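You operate a simulated robot arm through the tools that you are given. There is no shell and no other tool. Be economical: measure what you need, move in short steps, check, and stop when the job is done.

Carry out the task below with a simulated robot arm. There is one attempt and no reset: what you move stays moved.

TASK
Mix the vial with the yellow band in the yellow rack at low speed until its tablet is gone.
Fine: stand it back in its well, turn the mixer off and rest the yellow bung from the black block on it; leave the other vials. Set down upright: what you pick out.

Only the result counts: the job must be done as asked and must still hold three seconds after the hand-in. Knocking over, shifting, dropping, spilling or breaking anything else fails it.

THE ROBOT
A 7-joint arm with a two-finger parallel gripper, fixed in place. Base frame: the origin is at the foot of the arm, x ahead of it, y to its left, z up. Units: m, rad, N and s.
With the tool pointing down near the work surface it reaches from about 0.24 to 0.68 m from the base axis. Its first joint turns from -1.152 to 1.152 rad. Payload 2.4 kg.
Tool frame: the origin (TCP) lies between the finger pads and is the grasp point; the fingertips stand 0.03 m ahead of it; z points along the fingers, y is the line along which they close. Largest opening 0.094 m; finger width 0.028, thickness 0.01; the body of the gripper, 0.05 by 0.096 m, starts 0.055 m behind the TCP.
Orientation is told as [roll, pitch, yaw] about the base's x, y, z axes, in that order, counted from this pose: with the fingers straight down and closing along the base's y, the tool's x points along the base's -x, its y along +y and its z along -z.

THE INTERFACE
- The arm moves only by the tool nudge_tool. Its argument "rows" is a list of rows, each a list of 3 entries, a list of its own where there are three numbers: the opening in per cent of the stroke, from 0 (shut) to 100 (fully open), then the shift along the tool's x, y, z in m, then the turn, a rotation vector about the tool's x, y, z in rad. In form: [[jaw, [tx, ty, tz], [ax, ay, az]], ...]. A call has 1 to 10 rows; each row shifts and turns the commanded pose from where the row before left it, along the tool's axes as they then stand. A row lasts 0.2 s, in which the tool goes at most 0.05 m and 0.15 rad; a call with a longer step from one row to the next is refused whole, and so is a gripper value outside its range. A pose out of reach is approached as far as the arm can. The call stops where the force on the tool passes 40 N (or 10 N more than at its start, if that is more) or the arm is blocked; 0.2 s more then pass. The fingers move at their own pace (about 0.153 m/s each) and stop on an object; they squeeze with about 32 N. The grip force told is the motor's: it shows also when the fingers shut on nothing. Time passes only in rows, and 0.2 s behind the last, so rows that do not move let the fingers close. The reply holds the time, the measured pose of the TCP, the force on the tool along the base axes, the opening and the grip force, in the units named above and with some noise, with the torque about the TCP (base axes, N m) and any sound that the robot's microphone picked up, and new pictures: "pictures" is both (left out), scene, wrist or none.
- Cameras (640 x 400 px; columns grow to the right, rows downward): "scene" is fixed at [0.0177, 0.4722, 1.4616]; the picture's right is [-0.88, -0.48, 0.00], its down [-0.19, 0.35, -0.92] and it looks along [0.44, -0.81, -0.40] (base axes); focal length 343 px, centre (320, 200). "wrist" rides on the gripper at [0.076, 0.014, -0.102] in the tool frame; the picture's right is [-0.18, 0.98, 0.00], its down [-0.75, -0.14, -0.64] and it looks along [-0.63, -0.12, 0.77] (tool axes); focal length 243 px, centre (320, 200).
- measure_at(camera, pixels): for up to 12 pixels [column, row] of the newest picture of that camera ("zoom" is the newest enlarged one), the place [x, y, z] in the base frame of the surface seen there, good to about 0.002 m, but the place of the scene camera against the robot may be out by one fixed shift of up to 0.018 m in any direction. The clock stands still meanwhile.
- enlarge(camera, box): a new picture of the part [left, top, right, bottom] of that camera's present view, enlarged. The clock stands still meanwhile.
- close_job(): hands the job in; it is judged then, once.

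Keep the steps short. Do not move on a guess: measure, check each grasp and each placing, and mend mistakes. In all there are 80 turns and 200 pictures (those below and enlarged ones count). Leave the gripper open and the arm clear of the work at the hand-in unless told otherwise, and finish with a single line.

The tools are called after "Call:" by a JSON object that holds its "fn" and its "kwargs". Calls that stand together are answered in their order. nudge_tool: Moves the arm, as the interface text tells. Its arguments: {"type":"object","properties":{"rows":{"type":"array"},"pictures":{"type":"string","enum":["both","scene","wrist","none"]}},"required":["rows"]} The other tools are called the same way: measure_at (camera, pixels) gives the place of the surface under pixels of a picture; enlarge (camera, box) takes an enlarged picture of a part of a camera's view; close_job () hands the job in.

At the start:

```text
time: 0.0
ee_pos: [0.3022, -0.2169, 1.1733]
tcp_rot: [0.0, -0.001, -0.001]
wrist_force: [-0.2, -0.4, 0.3]
torque: [0.02, -0.03, 0.0]
grip_width: 0.094
grasp_force: 0.1
```

scene: 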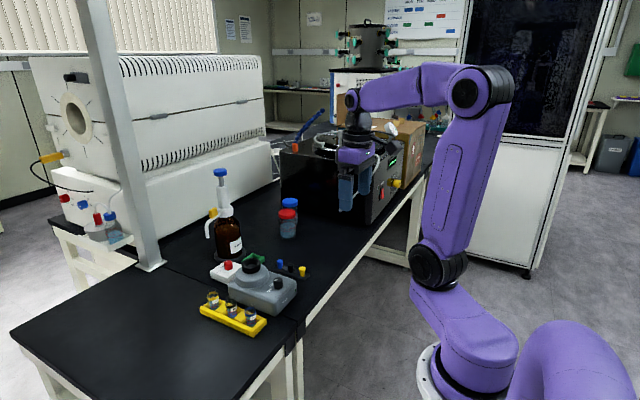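
wrist: 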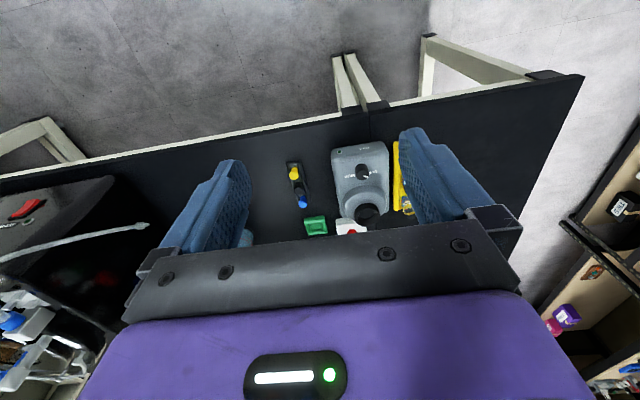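

I begin by enlarging the work area in the scene view (rack, mixer, bung block) to see the details.

Call:
{"fn": "enlarge", "kwargs": {"camera": "scene", "box": [190, 230, 320, 340]}}

Call:
{"fn": "enlarge", "kwargs": {"camera": "wrist", "box": [270, 120, 430, 240]}}

```text
3.64 times, centred on (255, 285) of scene
```

zoom: 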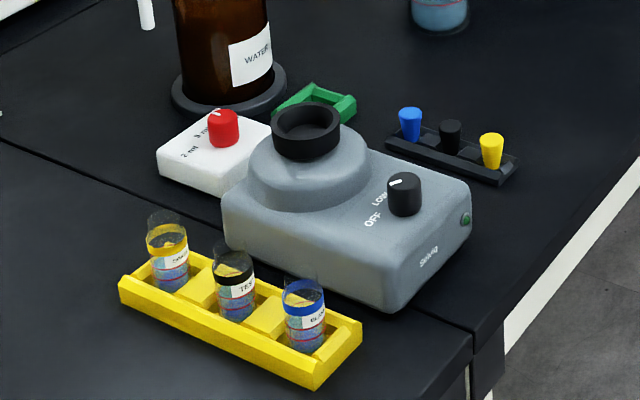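

```text
3.33 times, centred on (350, 180) of wrist
```

zoom: 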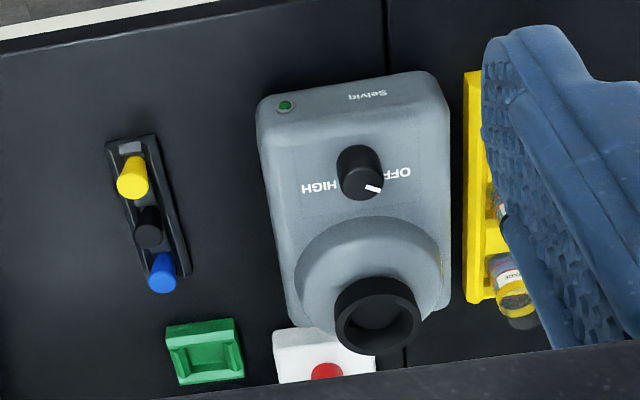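

The vials stand in the rack (yellow band leftmost in the scene). The mixer has an OFF/LOW/HIGH knob and a black cup. I measure parts in the wrist zoom and the scene.

Call:
{"fn": "measure_at", "kwargs": {"camera": "zoom", "pixels": [[133, 163], [133, 180], [150, 215], [160, 262], [358, 158], [372, 188], [375, 315], [345, 320], [412, 320], [375, 285], [470, 290], [515, 290]]}}

Call:
{"fn": "measure_at", "kwargs": {"camera": "scene", "pixels": [[212, 294], [231, 305], [250, 316], [213, 305], [254, 261], [276, 280], [303, 268], [250, 300], [230, 322], [264, 320], [205, 308], [278, 279]]}}

Call:
{"fn": "enlarge", "kwargs": {"camera": "scene", "box": [255, 265, 295, 295]}}

Call:
{"fn": "enlarge", "kwargs": {"camera": "scene", "box": [195, 280, 270, 340]}}

```text
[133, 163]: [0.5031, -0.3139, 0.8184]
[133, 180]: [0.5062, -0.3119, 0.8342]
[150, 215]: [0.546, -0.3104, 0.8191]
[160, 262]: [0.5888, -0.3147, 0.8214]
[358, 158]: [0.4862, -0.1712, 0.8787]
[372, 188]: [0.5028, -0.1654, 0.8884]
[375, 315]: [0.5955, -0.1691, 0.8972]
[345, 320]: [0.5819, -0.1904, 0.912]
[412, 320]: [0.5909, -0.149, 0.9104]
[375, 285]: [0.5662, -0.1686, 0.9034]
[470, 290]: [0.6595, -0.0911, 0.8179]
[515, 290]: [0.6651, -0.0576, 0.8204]
```

```text
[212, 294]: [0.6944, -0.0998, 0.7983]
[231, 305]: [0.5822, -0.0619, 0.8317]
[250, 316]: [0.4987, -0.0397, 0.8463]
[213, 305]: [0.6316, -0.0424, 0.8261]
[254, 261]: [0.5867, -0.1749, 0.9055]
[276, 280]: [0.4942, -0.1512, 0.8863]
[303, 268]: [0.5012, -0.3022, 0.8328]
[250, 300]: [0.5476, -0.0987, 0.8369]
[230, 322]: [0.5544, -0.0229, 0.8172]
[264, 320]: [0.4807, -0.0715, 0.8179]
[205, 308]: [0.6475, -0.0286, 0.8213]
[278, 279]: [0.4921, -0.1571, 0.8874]
```

```text
13.33 times, centred on (275, 280) of scene
```

zoom: 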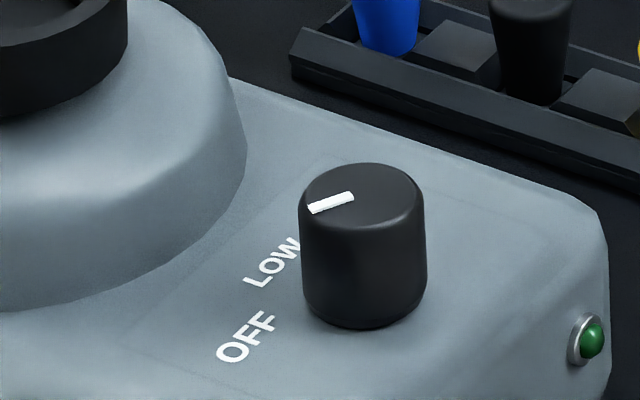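

```text
6.67 times, centred on (232, 310) of scene
```

zoom: 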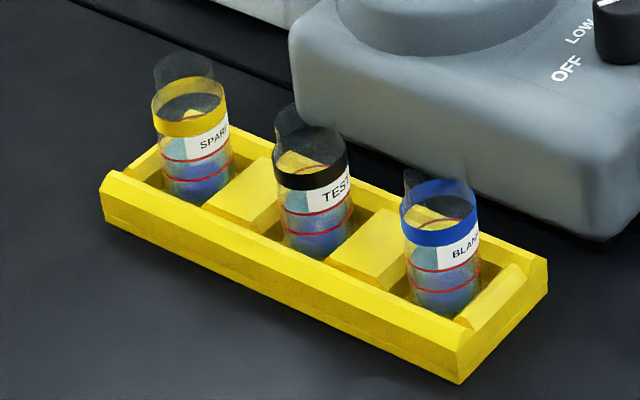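

The pointer's meaning needs a better top view, and so do the vials. I move the tool over the near side of the rack (about +0.2 in y, +0.05 in x, 0.07 down) while staying high.

Call:
{"fn": "nudge_tool", "kwargs": {"rows": [[100, [-0.01, 0.04, 0.014], [0, 0, 0]], [100, [-0.01, 0.04, 0.014], [0, 0, 0]], [100, [-0.01, 0.04, 0.014], [0, 0, 0]], [100, [-0.01, 0.04, 0.014], [0, 0, 0]], [100, [-0.01, 0.02, 0.014], [0, 0, 0]]], "pictures": "wrist"}}

```text
time: 1.2
ee_pos: [0.3523, -0.0373, 1.1049]
tcp_rot: [0.001, 0.0, 0.002]
wrist_force: [0.7, 0.4, -0.6]
torque: [-0.02, 0.02, -0.04]
grip_width: 0.094
grasp_force: 0.1
```

wrist: 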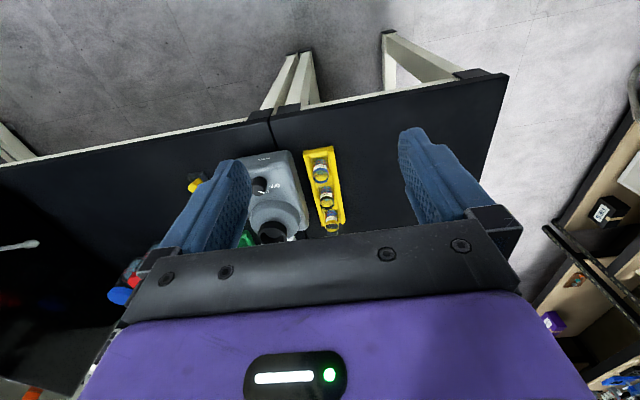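

Call:
{"fn": "enlarge", "kwargs": {"camera": "wrist", "box": [235, 140, 355, 245]}}

```text
3.81 times, centred on (295, 192) of wrist
```

zoom: 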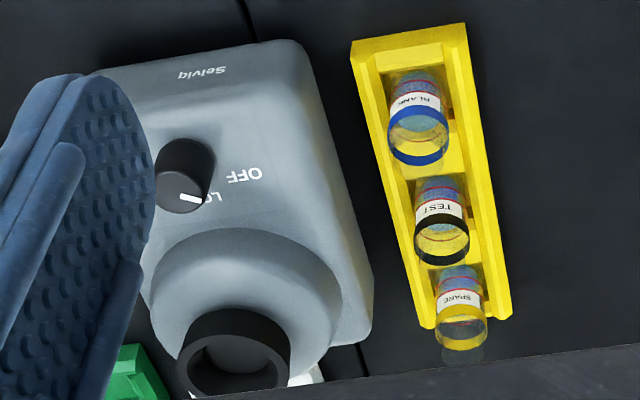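

The pointer looks to be at OFF (pointing mainly +y), with LOW next toward +x. I move above the knob (about 0.49, -0.163), to z≈1.0, to measure labels accurately.

Call:
{"fn": "nudge_tool", "kwargs": {"rows": [[100, [-0.028, -0.026, 0.018], [0, 0, 0]], [100, [-0.028, -0.026, 0.018], [0, 0, 0]], [100, [-0.028, -0.026, 0.018], [0, 0, 0]], [100, [-0.028, -0.026, 0.018], [0, 0, 0]], [100, [-0.026, -0.022, 0.018], [0, 0, 0]]], "pictures": "both"}}

Call:
{"fn": "enlarge", "kwargs": {"camera": "wrist", "box": [240, 60, 400, 190]}}

```text
time: 2.4
ee_pos: [0.491, -0.1628, 1.0144]
tcp_rot: [0.0, -0.001, -0.001]
wrist_force: [0.5, 0.0, 0.3]
torque: [-0.02, -0.03, 0.03]
grip_width: 0.0938
grasp_force: 0.1
```

scene: 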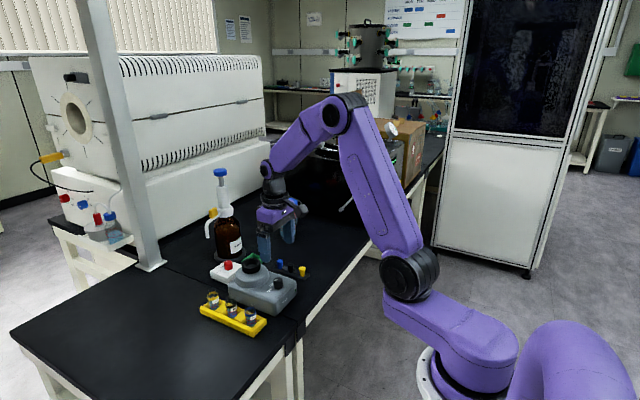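
wrist: 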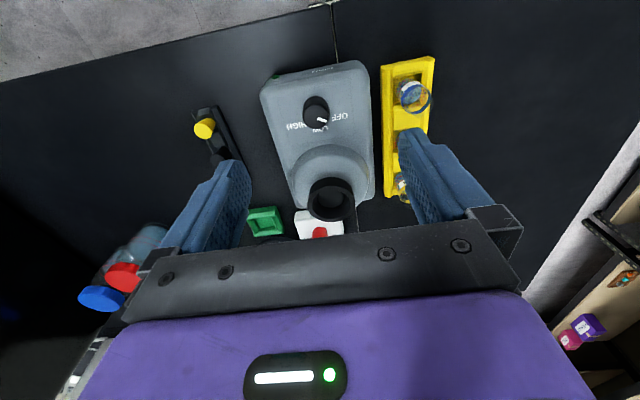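

```text
3.08 times, centred on (320, 125) of wrist
```

zoom: 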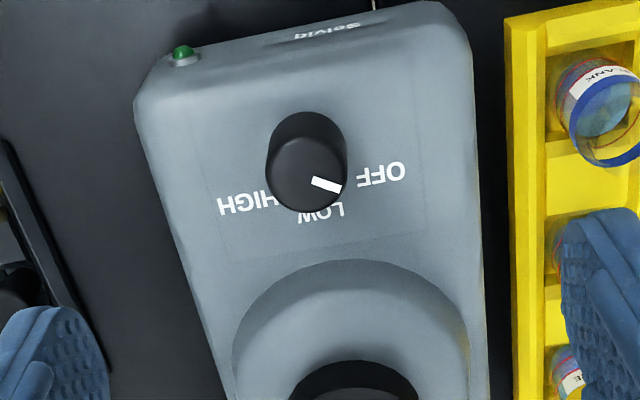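

Now clear: the pointer points to OFF; LOW lies straight toward the cup. I measure the knob top edge, pointer ends, labels, and the cup.

Call:
{"fn": "measure_at", "kwargs": {"camera": "zoom", "pixels": [[316, 180], [339, 190], [306, 150], [306, 205], [271, 176], [343, 165], [380, 175], [322, 212], [245, 204], [306, 175]]}}

Call:
{"fn": "measure_at", "kwargs": {"camera": "wrist", "pixels": [[330, 182], [330, 219], [307, 200], [354, 200], [330, 200], [204, 122], [204, 132], [195, 126], [213, 126], [320, 64], [222, 160]]}}

```text
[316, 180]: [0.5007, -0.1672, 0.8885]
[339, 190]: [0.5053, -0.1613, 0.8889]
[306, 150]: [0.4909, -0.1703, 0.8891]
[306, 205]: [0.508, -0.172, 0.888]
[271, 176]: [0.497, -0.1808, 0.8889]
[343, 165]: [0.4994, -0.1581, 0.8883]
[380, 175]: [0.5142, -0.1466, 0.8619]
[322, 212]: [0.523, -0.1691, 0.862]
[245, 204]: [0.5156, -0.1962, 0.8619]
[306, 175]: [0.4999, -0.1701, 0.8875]
```

```text
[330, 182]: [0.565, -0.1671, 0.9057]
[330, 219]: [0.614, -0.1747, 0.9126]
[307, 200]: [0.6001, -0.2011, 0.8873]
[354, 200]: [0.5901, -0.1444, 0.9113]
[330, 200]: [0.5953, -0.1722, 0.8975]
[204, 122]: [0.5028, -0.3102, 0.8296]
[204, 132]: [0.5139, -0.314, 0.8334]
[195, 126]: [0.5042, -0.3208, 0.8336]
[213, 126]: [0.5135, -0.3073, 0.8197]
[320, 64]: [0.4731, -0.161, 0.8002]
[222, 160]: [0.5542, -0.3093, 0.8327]
```

Knob centre ≈ (0.4995, -0.170), z from 0.862 to 0.889. OFF is at +58°, LOW at ~0°, HIGH at -58°. I align over it with the jaws at 45 % and go down to TCP z≈0.897.

Call:
{"fn": "nudge_tool", "kwargs": {"rows": [[45, [-0.0085, -0.007, 0.02], [0, 0, 0]], [45, [0, 0, 0.03], [0, 0, 0]], [45, [0, 0, 0.03], [0, 0, 0]], [45, [0, 0, 0.02], [0, 0, 0]], [45, [0, 0, 0.0], [0, 0, 0]]], "pictures": "wrist"}}

```text
time: 3.6
ee_pos: [0.4974, -0.1699, 0.914]
tcp_rot: [0.0, 0.0, 0.001]
wrist_force: [-0.8, -0.2, -0.7]
torque: [0.03, 0.01, 0.01]
grip_width: 0.0425
grasp_force: 0.1
```

wrist: 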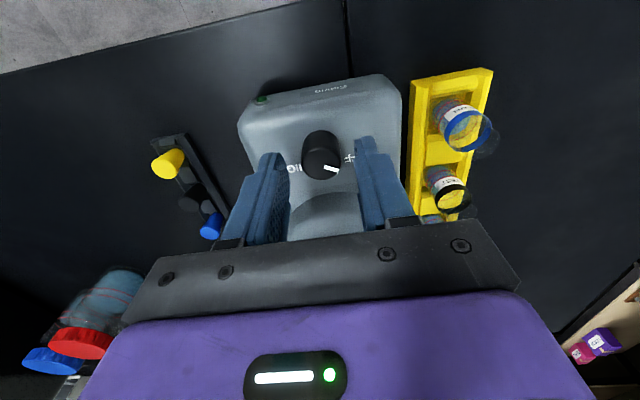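

The knob is centred between the fingers. I descend 0.017 m more and close.

Call:
{"fn": "nudge_tool", "kwargs": {"rows": [[45, [-0.001, 0, 0.009], [0, 0, 0]], [45, [0, 0, 0.009], [0, 0, 0]], [20, [0, 0, 0], [0, 0, 0]], [10, [0, 0, 0], [0, 0, 0]], [10, [0, 0, 0], [0, 0, 0]]], "pictures": "wrist"}}

```text
time: 4.8
ee_pos: [0.499, -0.1693, 0.896]
tcp_rot: [-0.001, 0.0, 0.001]
wrist_force: [-2.2, -0.7, 4.1]
torque: [-0.04, 0.44, 0.01]
grip_width: 0.0253
grasp_force: 45.1
```

wrist: 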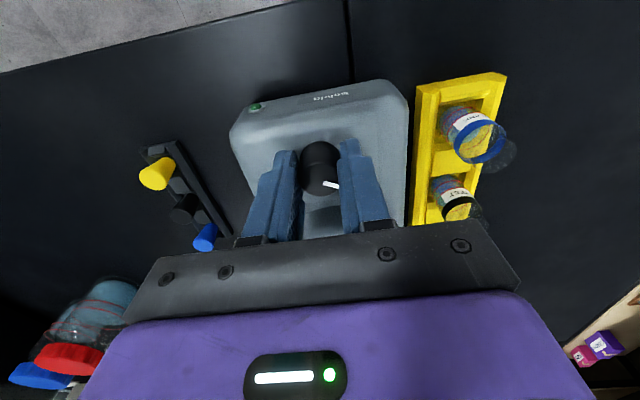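

The knob is gripped (0.025 m, 45 N). I turn it clockwise from above (about +tool z) by 0.5 rad and check.

Call:
{"fn": "nudge_tool", "kwargs": {"rows": [[10, [0, 0, 0], [0, 0, 0.125]], [10, [0, 0, 0], [0, 0, 0.125]], [10, [0, 0, 0], [0, 0, 0.125]], [10, [0, 0, 0], [0, 0, 0.125]]], "pictures": "wrist"}}

```text
time: 5.8
ee_pos: [0.498, -0.1695, 0.8956]
tcp_rot: [0.001, -0.001, -0.501]
wrist_force: [-3.2, 2.4, -1.4]
torque: [-0.2, -0.5, 0.01]
grip_width: 0.0254
grasp_force: 45.2
```

wrist: 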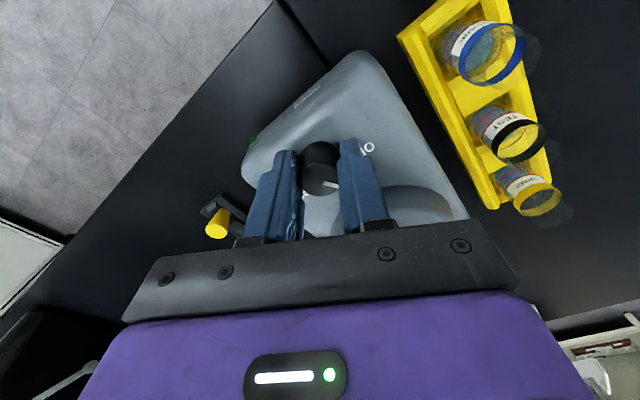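

The pointer moves with the gripper. Another 0.48 rad should bring it to LOW.

Call:
{"fn": "nudge_tool", "kwargs": {"rows": [[10, [0, 0, 0], [0, 0, 0.12]], [10, [0, 0, 0], [0, 0, 0.12]], [10, [0, 0, 0], [0, 0, 0.12]], [10, [0, 0, 0], [0, 0, 0.12]], [10, [0, 0, 0], [0, 0, 0]]], "pictures": "wrist"}}

Call:
{"fn": "enlarge", "kwargs": {"camera": "wrist", "box": [250, 120, 400, 230]}}

Call:
{"fn": "enlarge", "kwargs": {"camera": "scene", "box": [215, 240, 305, 315]}}

```text
time: 7.0
ee_pos: [0.4995, -0.1681, 0.8967]
tcp_rot: [0.0, 0.0, -0.981]
wrist_force: [0.2, 12.5, 4.1]
torque: [0.93, 0.56, -0.01]
grip_width: 0.0257
grasp_force: 44.9
```

wrist: 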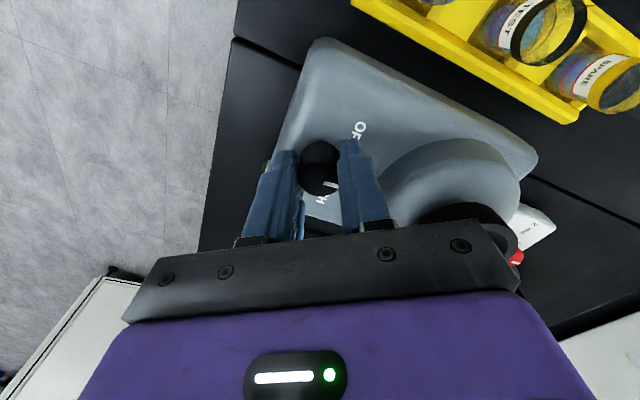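

```text
3.64 times, centred on (325, 175) of wrist
```

zoom: 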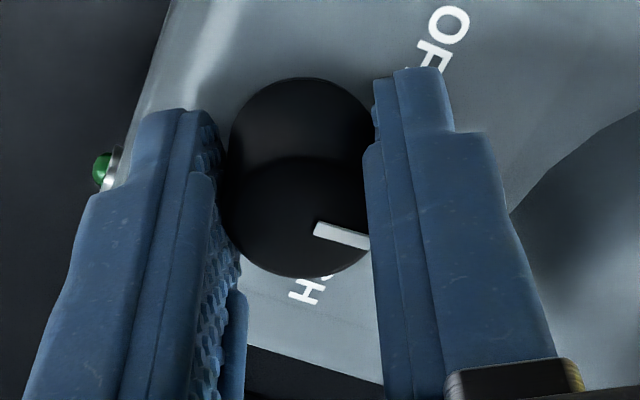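

```text
5.33 times, centred on (260, 278) of scene
```

zoom: 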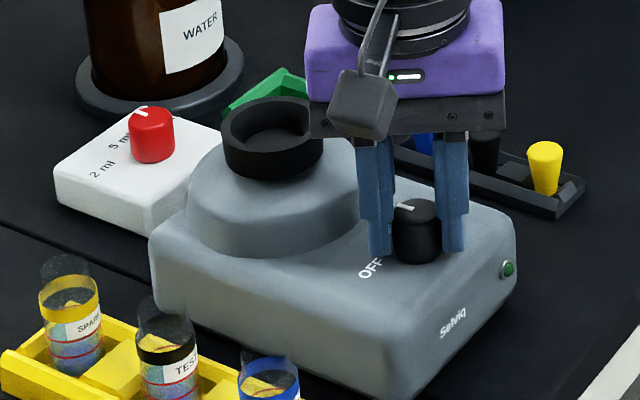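

The pointer has turned toward LOW. I release the knob (jaws 45 %) and lift 0.08 m to look at it.

Call:
{"fn": "nudge_tool", "kwargs": {"rows": [[45, [0, 0, 0], [0, 0, 0]], [45, [0, 0, 0], [0, 0, 0]], [45, [0, 0, -0.03], [0, 0, 0]], [45, [0, 0, -0.04], [0, 0, 0]], [45, [0, 0, -0.03], [0, 0, 0]]], "pictures": "wrist"}}

Call:
{"fn": "enlarge", "kwargs": {"camera": "wrist", "box": [240, 60, 400, 190]}}

```text
time: 8.2
ee_pos: [0.4986, -0.1686, 0.9994]
tcp_rot: [0.001, 0.0, -0.981]
wrist_force: [0.0, -0.1, 0.6]
torque: [-0.01, 0.01, -0.02]
grip_width: 0.0427
grasp_force: 0.0
```

wrist: 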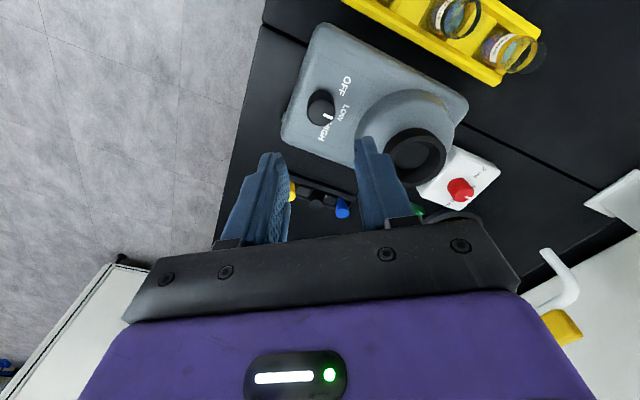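

```text
3.08 times, centred on (320, 125) of wrist
```

zoom: 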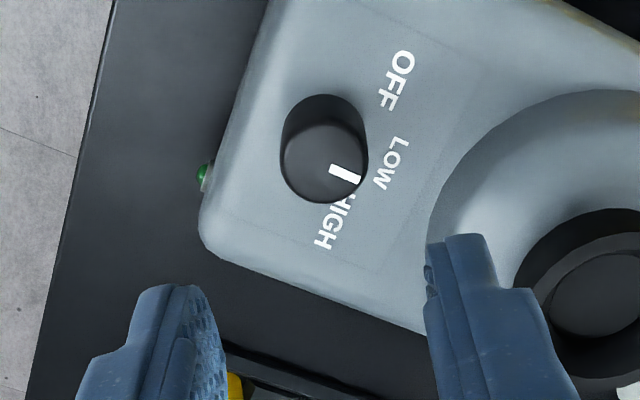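

Call:
{"fn": "measure_at", "kwargs": {"camera": "zoom", "pixels": [[333, 169], [357, 179], [286, 160], [366, 155], [322, 125], [322, 200], [397, 80], [390, 163], [332, 222]]}}

```text
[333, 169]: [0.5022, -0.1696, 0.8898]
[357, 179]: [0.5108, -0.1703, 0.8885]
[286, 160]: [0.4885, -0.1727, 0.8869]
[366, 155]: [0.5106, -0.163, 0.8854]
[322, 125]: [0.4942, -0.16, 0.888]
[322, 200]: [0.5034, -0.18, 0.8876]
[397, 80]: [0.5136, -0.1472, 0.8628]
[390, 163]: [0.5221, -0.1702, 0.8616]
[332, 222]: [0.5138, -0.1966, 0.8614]
```

The pointer is at (0.511, -0.170), straight at LOW. Now I turn back to zero yaw and go over the rack at about (0.61, -0.065, 1.0).

Call:
{"fn": "nudge_tool", "kwargs": {"rows": [[45, [0, 0, 0], [0, 0, -0.14]], [45, [0, 0, 0], [0, 0, -0.14]], [45, [0, 0, 0], [0, 0, -0.14]], [45, [0, 0, 0], [0, 0, -0.14]], [45, [0, 0, 0], [0, 0, -0.14]], [45, [0, 0, 0], [0, 0, -0.14]], [45, [0, 0, 0], [0, 0, -0.14]], [60, [-0.035, 0.035, -0.01], [0, 0, 0]], [60, [-0.035, 0.035, 0], [0, 0, 0]], [60, [-0.035, 0.035, 0], [0, 0, 0]]], "pictures": "wrist"}}

Call:
{"fn": "enlarge", "kwargs": {"camera": "wrist", "box": [250, 50, 410, 190]}}

```text
refused: row 8 steps farther than a row can; nothing moved
```

```text
2.86 times, centred on (330, 120) of wrist
```

zoom: 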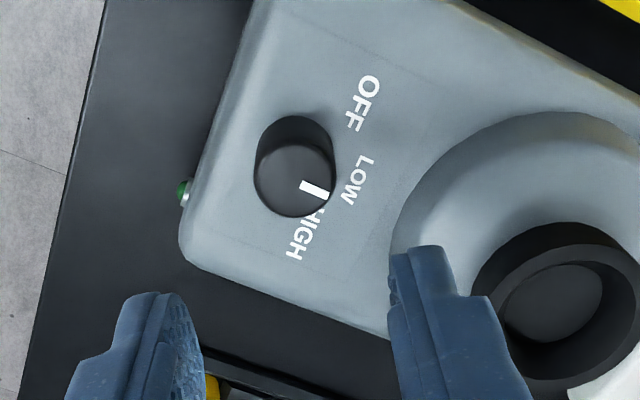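

The step was slightly too long (0.0505 m), so I repeat it with smaller shifts.

Call:
{"fn": "nudge_tool", "kwargs": {"rows": [[45, [0, 0, 0], [0, 0, -0.14]], [45, [0, 0, 0], [0, 0, -0.14]], [45, [0, 0, 0], [0, 0, -0.14]], [45, [0, 0, 0], [0, 0, -0.14]], [45, [0, 0, 0], [0, 0, -0.14]], [45, [0, 0, 0], [0, 0, -0.14]], [45, [0, 0, 0], [0, 0, -0.14]], [60, [-0.033, 0.033, 0], [0, 0, 0]], [60, [-0.033, 0.033, 0], [0, 0, 0]], [60, [-0.033, 0.033, 0], [0, 0, 0]]], "pictures": "wrist"}}

Call:
{"fn": "enlarge", "kwargs": {"camera": "wrist", "box": [250, 50, 410, 190]}}

```text
time: 10.4
ee_pos: [0.598, -0.0722, 0.9961]
tcp_rot: [-0.001, 0.001, 0.001]
wrist_force: [0.5, -0.4, 0.1]
torque: [0.02, -0.02, 0.01]
grip_width: 0.0563
grasp_force: 0.0
```

wrist: 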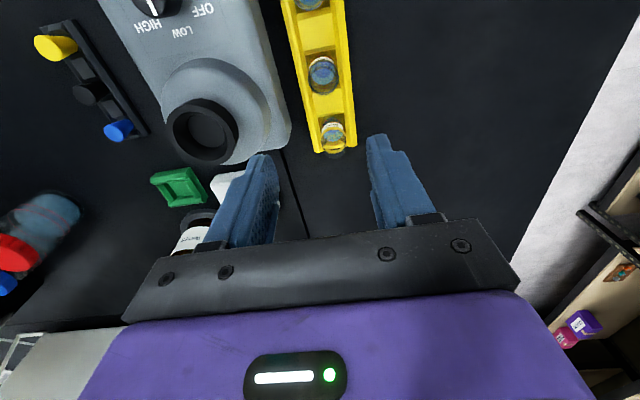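

```text
2.86 times, centred on (330, 120) of wrist
```

zoom: 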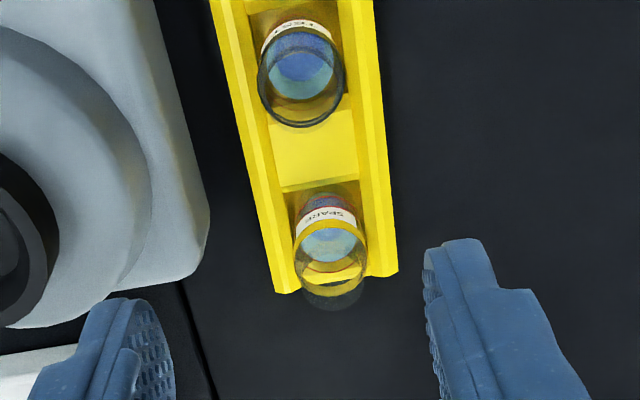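

I measure the yellow-band vial's band, its sides, the neighbouring rack edges, and the black-band vial for reference.

Call:
{"fn": "measure_at", "kwargs": {"camera": "zoom", "pixels": [[297, 245], [365, 245], [325, 225], [332, 285], [335, 305], [297, 215], [355, 218], [250, 180], [378, 180], [275, 270], [390, 270], [328, 245]]}}

Call:
{"fn": "measure_at", "kwargs": {"camera": "zoom", "pixels": [[261, 80], [342, 80], [303, 122], [300, 38], [315, 160], [450, 200], [285, 290]]}}

```text
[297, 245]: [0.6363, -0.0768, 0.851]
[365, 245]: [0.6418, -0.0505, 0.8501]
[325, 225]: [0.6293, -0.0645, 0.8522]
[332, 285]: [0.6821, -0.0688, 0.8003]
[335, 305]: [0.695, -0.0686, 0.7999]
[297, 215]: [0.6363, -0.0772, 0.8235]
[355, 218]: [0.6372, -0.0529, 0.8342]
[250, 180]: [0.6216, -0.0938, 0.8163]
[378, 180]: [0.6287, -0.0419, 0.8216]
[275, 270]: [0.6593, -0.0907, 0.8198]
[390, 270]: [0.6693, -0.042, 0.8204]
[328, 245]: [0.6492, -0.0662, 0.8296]
```

```text
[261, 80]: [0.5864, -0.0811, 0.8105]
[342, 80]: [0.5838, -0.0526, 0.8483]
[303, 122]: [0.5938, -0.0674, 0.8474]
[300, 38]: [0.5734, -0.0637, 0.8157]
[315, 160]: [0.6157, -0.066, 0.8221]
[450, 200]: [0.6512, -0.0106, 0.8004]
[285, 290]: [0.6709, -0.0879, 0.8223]
```

The vial centre is ≈ (0.642, -0.0637), radius 0.013, and the rack top is ≈ 0.82. I set the jaws to 45 % and hover at z≈0.90. I also measure the mixer's near edge for clearance.

Call:
{"fn": "measure_at", "kwargs": {"camera": "zoom", "pixels": [[200, 240], [185, 150], [206, 215], [165, 60]]}}

Call:
{"fn": "nudge_tool", "kwargs": {"rows": [[45, [-0.022, 0.0045, 0.0], [0, 0, 0]], [45, [-0.022, 0.004, 0.02], [0, 0, 0]], [45, [0, 0, 0.03], [0, 0, 0]], [45, [0, 0, 0.03], [0, 0, 0]], [45, [0, 0, 0.0], [0, 0, 0]]], "pictures": "both"}}

```text
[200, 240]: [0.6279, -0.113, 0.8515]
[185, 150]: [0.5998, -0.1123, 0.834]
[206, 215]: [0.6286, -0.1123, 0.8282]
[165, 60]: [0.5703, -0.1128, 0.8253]
```

```text
time: 11.6
ee_pos: [0.642, -0.0627, 0.9169]
tcp_rot: [0.0, 0.002, 0.0]
wrist_force: [0.1, 0.1, 0.1]
torque: [0.04, 0.03, 0.03]
grip_width: 0.0423
grasp_force: 0.0
```

scene: 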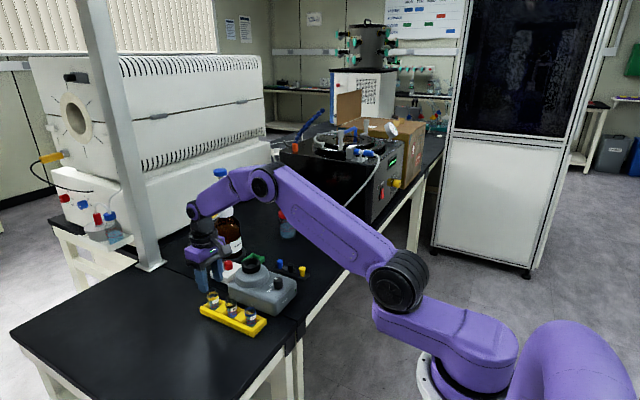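
wrist: 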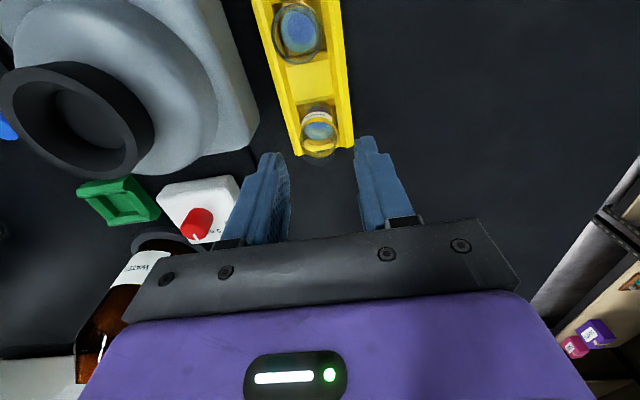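

Call:
{"fn": "measure_at", "kwargs": {"camera": "wrist", "pixels": [[302, 130], [336, 130], [318, 113], [318, 156], [302, 118], [335, 118], [165, 240], [110, 310], [140, 270], [285, 110], [348, 110]]}}

Call:
{"fn": "measure_at", "kwargs": {"camera": "scene", "pixels": [[222, 218], [230, 245], [219, 180], [213, 220]]}}

Call:
{"fn": "enlarge", "kwargs": {"camera": "wrist", "box": [270, 80, 370, 180]}}

```text
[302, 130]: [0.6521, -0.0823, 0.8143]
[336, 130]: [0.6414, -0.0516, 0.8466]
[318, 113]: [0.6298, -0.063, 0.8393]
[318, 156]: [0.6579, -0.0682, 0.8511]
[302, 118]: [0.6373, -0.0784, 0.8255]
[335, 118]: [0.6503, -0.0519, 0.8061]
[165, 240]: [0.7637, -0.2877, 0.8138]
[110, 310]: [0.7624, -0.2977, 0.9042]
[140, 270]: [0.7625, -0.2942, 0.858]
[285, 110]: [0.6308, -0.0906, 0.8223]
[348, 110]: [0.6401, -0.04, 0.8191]
```

```text
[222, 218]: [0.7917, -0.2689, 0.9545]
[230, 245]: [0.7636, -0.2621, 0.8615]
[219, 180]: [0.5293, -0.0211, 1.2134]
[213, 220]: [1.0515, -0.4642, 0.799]
```

```text
4.00 times, centred on (320, 130) of wrist
```

zoom: 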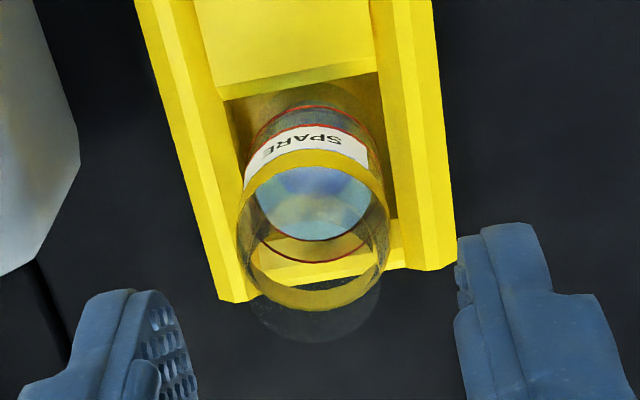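

Vial centre refined to (0.643, -0.0645). The bottle is far enough away. I descend 0.06 m with the fingers either side of the vial, tips ending just above the rack walls.

Call:
{"fn": "nudge_tool", "kwargs": {"rows": [[45, [-0.001, -0.0015, 0.015], [0, 0, 0]], [45, [0, 0, 0.015], [0, 0, 0]], [45, [0, 0, 0.015], [0, 0, 0]], [45, [0, 0, 0.013], [0, 0, 0]], [45, [0, 0, 0], [0, 0, 0]]], "pictures": "both"}}

Call:
{"fn": "enlarge", "kwargs": {"camera": "scene", "box": [180, 260, 260, 330]}}

```text
time: 12.8
ee_pos: [0.6429, -0.0649, 0.8585]
tcp_rot: [0.0, -0.001, -0.002]
wrist_force: [-0.1, 0.0, -1.1]
torque: [0.0, 0.06, 0.02]
grip_width: 0.0422
grasp_force: 0.1
```

scene: 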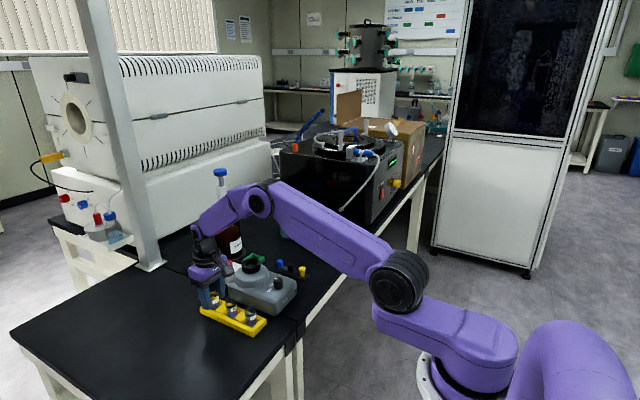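
wrist: 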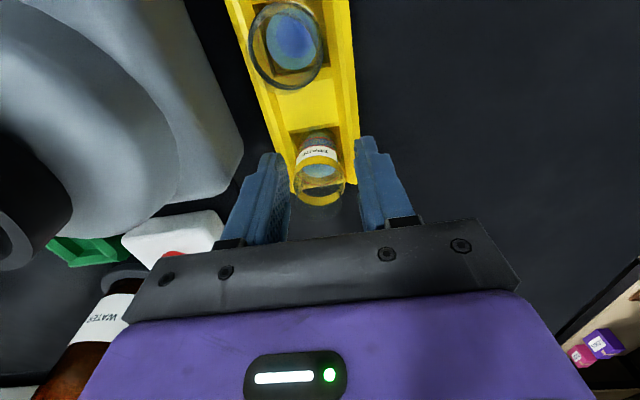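

```text
5.71 times, centred on (220, 295) of scene
```

zoom: 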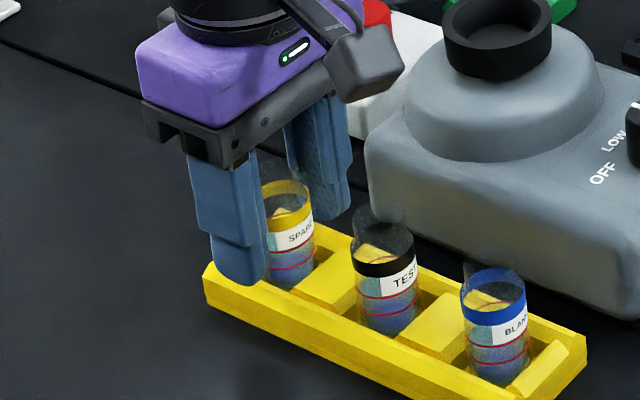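

The fingers straddle the vial well. I close on it (command 22 %).

Call:
{"fn": "nudge_tool", "kwargs": {"rows": [[35, [0, 0, 0], [0, 0, 0]], [27, [0, 0, 0], [0, 0, 0]], [22, [0, 0, 0], [0, 0, 0]], [22, [0, 0, 0], [0, 0, 0]]], "pictures": "wrist"}}

```text
time: 13.8
ee_pos: [0.643, -0.0645, 0.8583]
tcp_rot: [0.001, -0.001, -0.001]
wrist_force: [-0.3, 0.8, -0.4]
torque: [0.03, 0.0, 0.01]
grip_width: 0.0267
grasp_force: 32.0
```

wrist: 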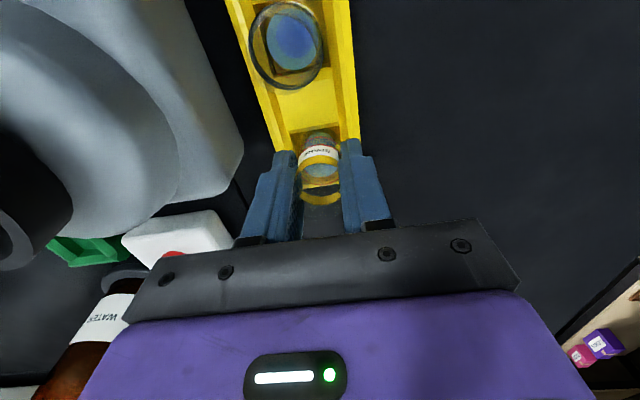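

Gripped at 0.0267 m. The pose on the rack is (0.643, -0.0645, 0.8583). I lift it slowly, straight up by 0.12 m.

Call:
{"fn": "nudge_tool", "kwargs": {"rows": [[22, [0, 0, -0.01], [0, 0, 0]], [22, [0, 0, -0.015], [0, 0, 0]], [22, [0, 0, -0.02], [0, 0, 0]], [22, [0, 0, -0.02], [0, 0, 0]], [22, [0, 0, -0.02], [0, 0, 0]], [22, [0, 0, -0.02], [0, 0, 0]], [22, [0, 0, -0.015], [0, 0, 0]]], "pictures": "both"}}

Call:
{"fn": "enlarge", "kwargs": {"camera": "scene", "box": [185, 240, 275, 320]}}

```text
time: 15.4
ee_pos: [0.6425, -0.0643, 0.9782]
tcp_rot: [-0.001, -0.001, 0.001]
wrist_force: [0.3, 0.0, -0.3]
torque: [0.01, -0.01, 0.02]
grip_width: 0.0263
grasp_force: 32.3
```

scene: 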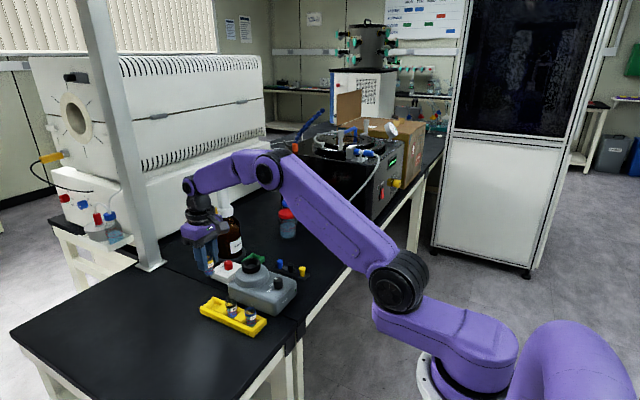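
wrist: 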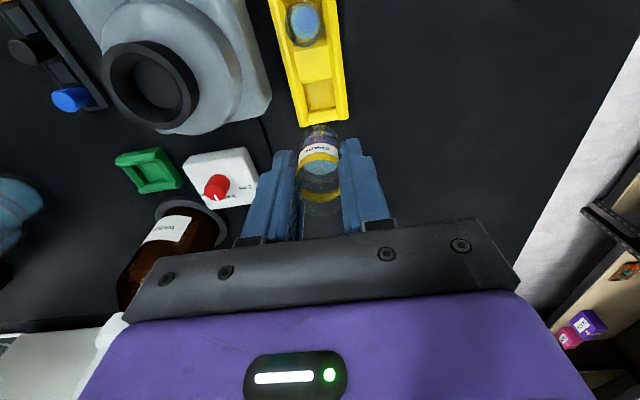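

```text
5.00 times, centred on (230, 280) of scene
```

zoom: 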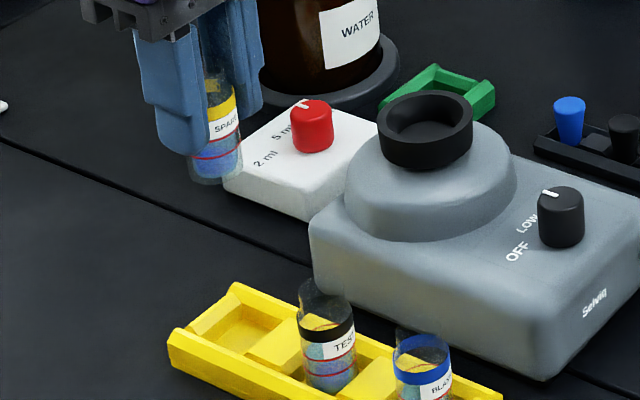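

Lifted cleanly. I look closely at the vial's tablet and measure vial bottom, empty well, and cup.

Call:
{"fn": "enlarge", "kwargs": {"camera": "scene", "box": [205, 250, 237, 282]}}

Call:
{"fn": "measure_at", "kwargs": {"camera": "zoom", "pixels": [[430, 150]]}}

Call:
{"fn": "measure_at", "kwargs": {"camera": "wrist", "pixels": [[155, 48], [150, 120], [106, 75], [190, 88], [155, 85], [320, 92], [303, 100], [334, 98], [320, 128], [320, 82], [321, 104]]}}

Call:
{"fn": "enlarge", "kwargs": {"camera": "wrist", "box": [270, 60, 370, 160]}}

```text
12.50 times, centred on (221, 266) of scene
```

zoom: 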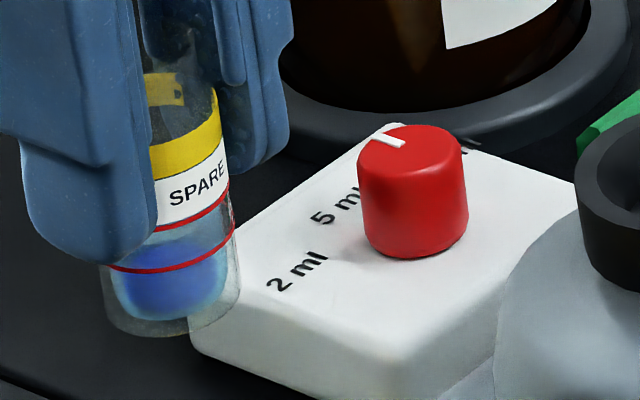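

```text
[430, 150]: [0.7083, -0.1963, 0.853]
```

```text
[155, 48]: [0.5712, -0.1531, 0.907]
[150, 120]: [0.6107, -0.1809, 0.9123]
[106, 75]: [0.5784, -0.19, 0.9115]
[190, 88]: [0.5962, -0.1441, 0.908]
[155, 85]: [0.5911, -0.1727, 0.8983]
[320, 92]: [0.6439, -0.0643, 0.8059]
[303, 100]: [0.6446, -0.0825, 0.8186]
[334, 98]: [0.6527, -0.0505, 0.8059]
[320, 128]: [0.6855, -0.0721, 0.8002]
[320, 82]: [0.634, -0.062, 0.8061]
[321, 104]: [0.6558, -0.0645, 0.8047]
```

```text
4.00 times, centred on (320, 110) of wrist
```

zoom: 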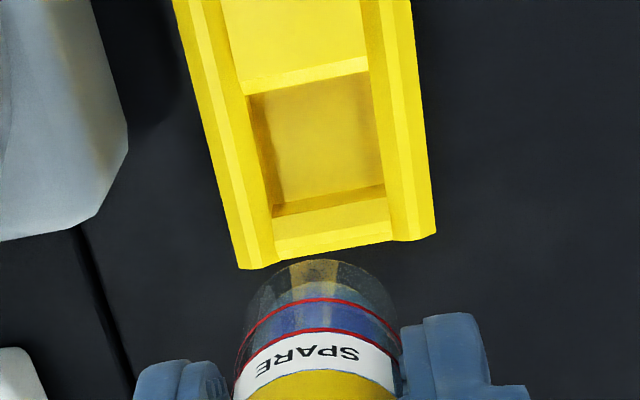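

The blue lump in the vial is the tablet. Vial bottom is 0.053 m below the TCP; cup floor ≈0.898, rim ≈0.912. I carry the vial gently to just in front of the cup at z≈0.995 to measure the cup precisely.

Call:
{"fn": "nudge_tool", "kwargs": {"rows": [[22, [0.003, -0.008, -0.005], [0, 0, 0]], [22, [0.008, -0.015, -0.01], [0, 0, 0]], [22, [0.008, -0.018, -0.005], [0, 0, 0]], [22, [0.008, -0.018, 0], [0, 0, 0]], [22, [0.008, -0.018, 0], [0, 0, 0]], [22, [0.008, -0.015, 0], [0, 0, 0]], [22, [0.006, -0.01, 0], [0, 0, 0]], [22, [0.003, -0.004, 0], [0, 0, 0]]], "pictures": "both"}}

Call:
{"fn": "enlarge", "kwargs": {"camera": "wrist", "box": [250, 70, 390, 190]}}

```text
time: 17.2
ee_pos: [0.5908, -0.1696, 0.9983]
tcp_rot: [0.0, 0.001, 0.0]
wrist_force: [0.0, -0.2, 0.2]
torque: [-0.01, 0.02, 0.02]
grip_width: 0.0263
grasp_force: 31.5
```

scene: 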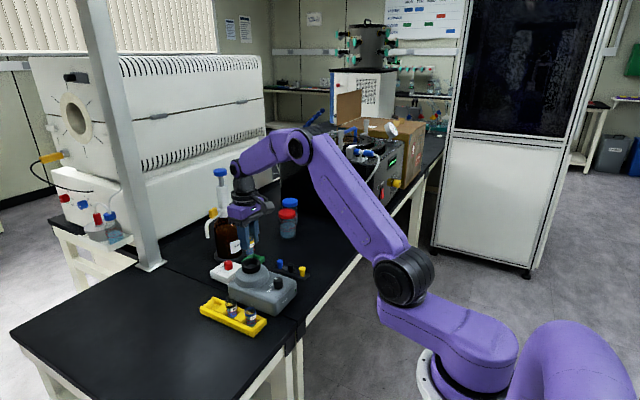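
wrist: 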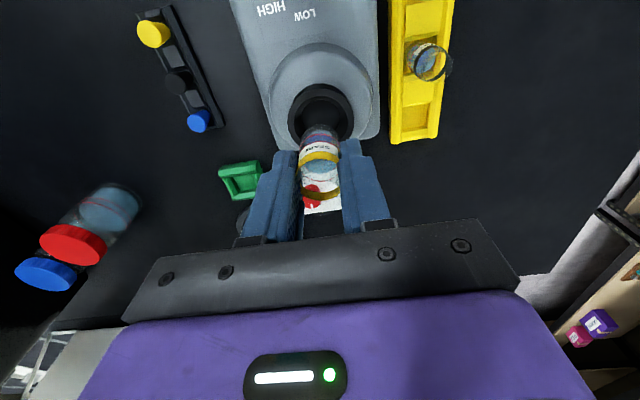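

```text
3.33 times, centred on (320, 130) of wrist
```

zoom: 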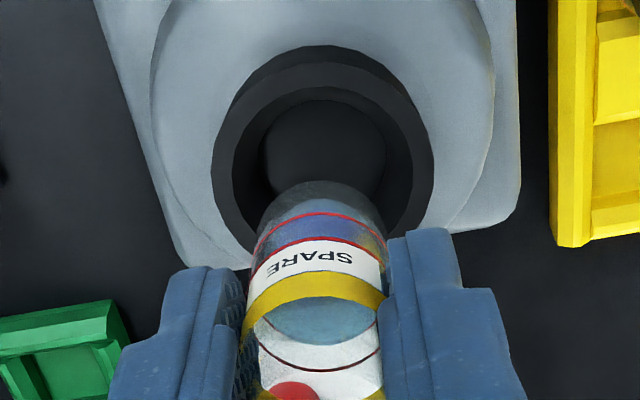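

Call:
{"fn": "measure_at", "kwargs": {"camera": "zoom", "pixels": [[223, 150], [421, 150], [322, 72], [245, 150], [404, 150], [322, 95], [322, 140], [255, 90], [390, 90], [230, 185], [415, 185], [322, 108]]}}

```text
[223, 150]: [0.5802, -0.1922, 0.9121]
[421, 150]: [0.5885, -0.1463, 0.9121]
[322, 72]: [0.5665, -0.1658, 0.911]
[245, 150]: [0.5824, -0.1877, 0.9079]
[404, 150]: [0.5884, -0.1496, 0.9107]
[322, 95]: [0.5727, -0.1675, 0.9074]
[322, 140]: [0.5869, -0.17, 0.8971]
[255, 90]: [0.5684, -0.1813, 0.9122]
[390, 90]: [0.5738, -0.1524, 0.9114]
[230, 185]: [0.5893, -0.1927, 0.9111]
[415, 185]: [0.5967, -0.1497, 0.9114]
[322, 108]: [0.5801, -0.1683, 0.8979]
```

Cup centre ≈ (0.588, -0.170), inner radius ≈ 0.019; vial radius 0.013. I shift 0.003 m back and descend 0.043 m to just above the floor.

Call:
{"fn": "nudge_tool", "kwargs": {"rows": [[22, [0.003, 0, 0.005], [0, 0, 0]], [22, [0, 0, 0.012], [0, 0, 0]], [22, [0, 0, 0.012], [0, 0, 0]], [22, [0, 0, 0.01], [0, 0, 0]], [22, [0, 0, 0.004], [0, 0, 0]]], "pictures": "wrist"}}

```text
time: 18.4
ee_pos: [0.5883, -0.1706, 0.9557]
tcp_rot: [0.001, 0.0, 0.002]
wrist_force: [0.3, 0.0, -0.1]
torque: [-0.01, -0.02, 0.02]
grip_width: 0.0261
grasp_force: 32.6
```

wrist: 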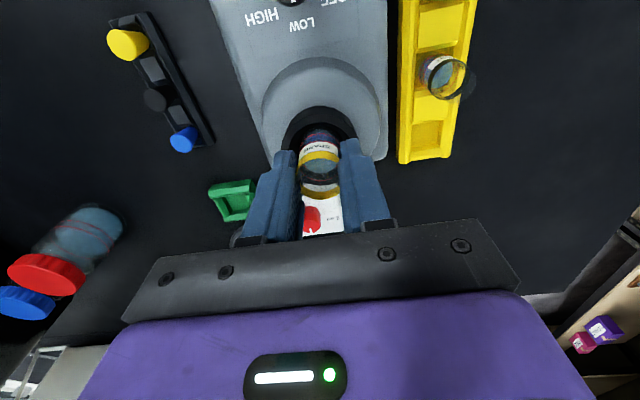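

The vial is inside the cup, about 3-5 mm above the floor, with no contact. I lower in 2 mm steps until a light press shows.

Call:
{"fn": "nudge_tool", "kwargs": {"rows": [[22, [0, 0, 0.002], [0, 0, 0]], [22, [0, 0, 0.002], [0, 0, 0]], [22, [0, 0, 0.001], [0, 0, 0]]], "pictures": "none"}}

```text
time: 19.2
ee_pos: [0.5887, -0.1694, 0.951]
tcp_rot: [0.001, -0.001, -0.001]
wrist_force: [2.6, 1.0, 2.2]
torque: [0.06, -0.08, -0.02]
grip_width: 0.0261
grasp_force: 31.9
```

Light contact begins (≈2 N). I press 1 mm more and wait.

Call:
{"fn": "nudge_tool", "kwargs": {"rows": [[22, [0, 0, 0.001], [0, 0, 0]], [22, [0, 0, 0], [0, 0, 0]], [22, [0, 0, 0], [0, 0, 0]], [22, [0, 0, 0], [0, 0, 0]]], "pictures": "both"}}

Call:
{"fn": "enlarge", "kwargs": {"camera": "scene", "box": [215, 230, 305, 300]}}

Call:
{"fn": "enlarge", "kwargs": {"camera": "wrist", "box": [270, 80, 370, 200]}}

```text
time: 20.2
ee_pos: [0.5878, -0.1701, 0.9503]
tcp_rot: [-0.003, -0.001, 0.0]
wrist_force: [2.7, 1.2, 2.8]
torque: [0.05, -0.14, -0.01]
grip_width: 0.0259
grasp_force: 31.9
```

scene: 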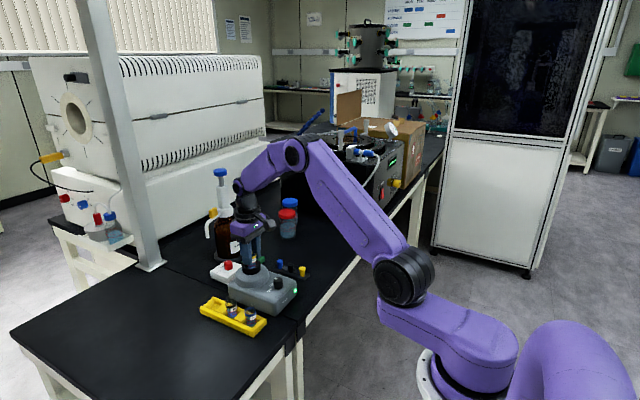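
wrist: 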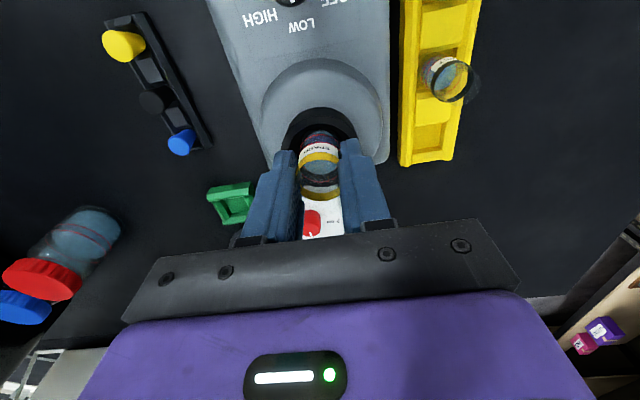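

```text
5.71 times, centred on (260, 265) of scene
```

zoom: 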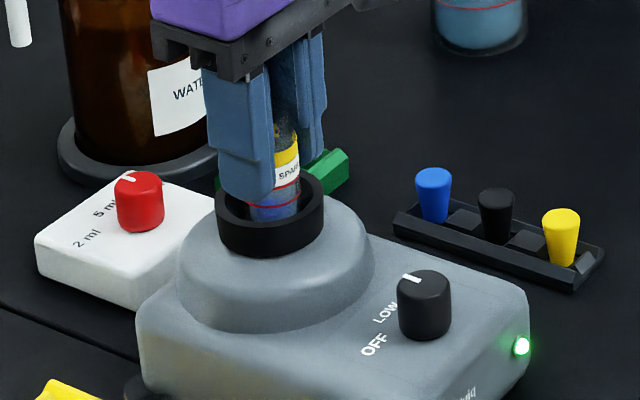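

```text
3.33 times, centred on (320, 140) of wrist
```

zoom: 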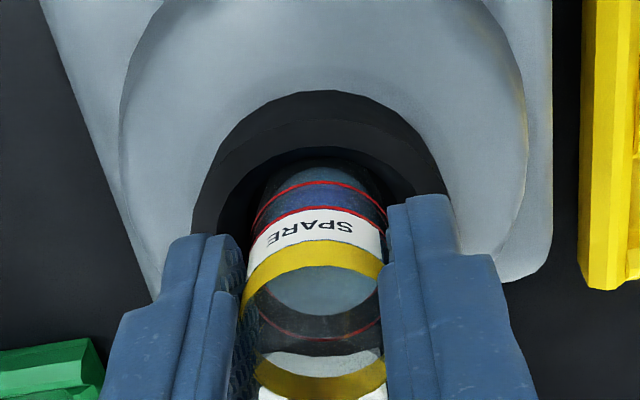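

The green lamp is lit now: the mixer runs when the vial is pressed. I hold it for 2 s and look again.

Call:
{"fn": "nudge_tool", "kwargs": {"rows": [[22, [0, 0, 0], [0, 0, 0]], [22, [0, 0, 0], [0, 0, 0]], [22, [0, 0, 0], [0, 0, 0]], [22, [0, 0, 0], [0, 0, 0]], [22, [0, 0, 0], [0, 0, 0]], [22, [0, 0, 0], [0, 0, 0]], [22, [0, 0, 0], [0, 0, 0]], [22, [0, 0, 0], [0, 0, 0]], [22, [0, 0, 0], [0, 0, 0]], [22, [0, 0, 0], [0, 0, 0]]], "pictures": "scene"}}

Call:
{"fn": "enlarge", "kwargs": {"camera": "scene", "box": [240, 245, 275, 275]}}

```text
time: 22.4
ee_pos: [0.5865, -0.1704, 0.9492]
tcp_rot: [0.0, 0.001, 0.001]
wrist_force: [1.2, -0.3, 1.3]
torque: [-0.01, -0.04, -0.02]
grip_width: 0.0262
grasp_force: 32.3
```

scene: 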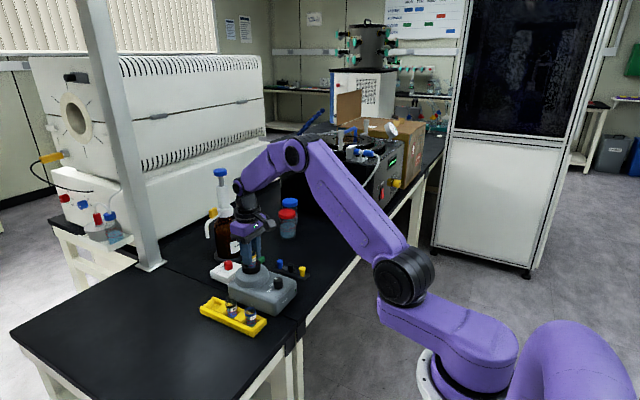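

```text
13.33 times, centred on (258, 260) of scene
```

zoom: 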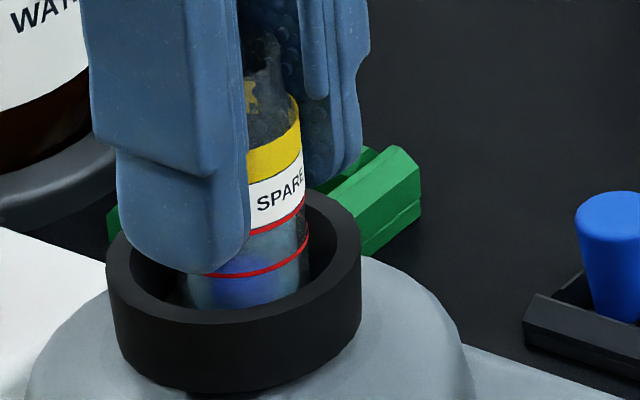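

The contact force faded to ~1 N and the lamp seems off. I press 1.5 mm further and check.

Call:
{"fn": "nudge_tool", "kwargs": {"rows": [[22, [0, 0, 0.0015], [0, 0, 0]], [22, [0, 0, 0], [0, 0, 0]], [22, [0, 0, 0], [0, 0, 0]]], "pictures": "scene"}}

Call:
{"fn": "enlarge", "kwargs": {"camera": "scene", "box": [225, 235, 305, 305]}}

```text
time: 23.2
ee_pos: [0.5882, -0.1689, 0.9486]
tcp_rot: [0.0, 0.0, -0.001]
wrist_force: [-0.7, -2.7, 3.0]
torque: [-0.11, 0.04, 0.04]
grip_width: 0.0261
grasp_force: 31.6
```

scene: 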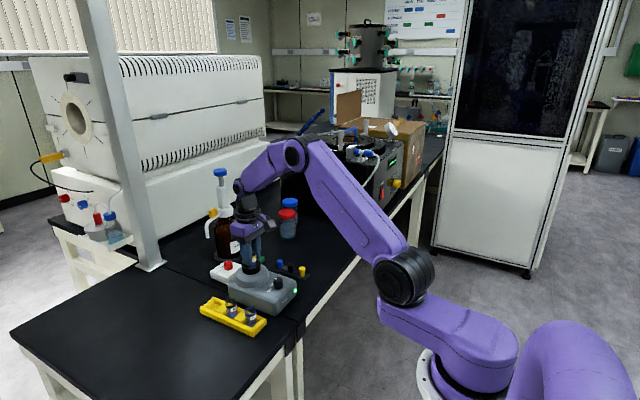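

```text
5.71 times, centred on (265, 270) of scene
```

zoom: 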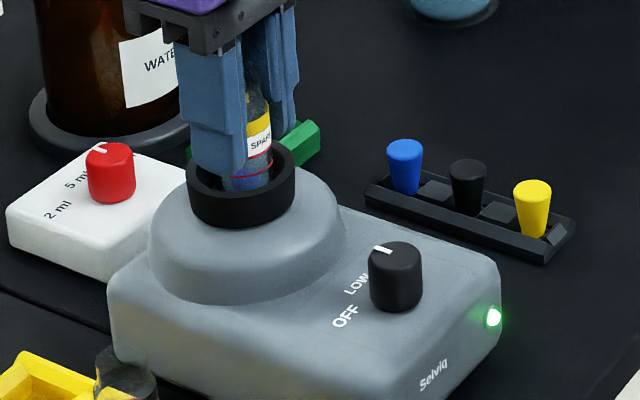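

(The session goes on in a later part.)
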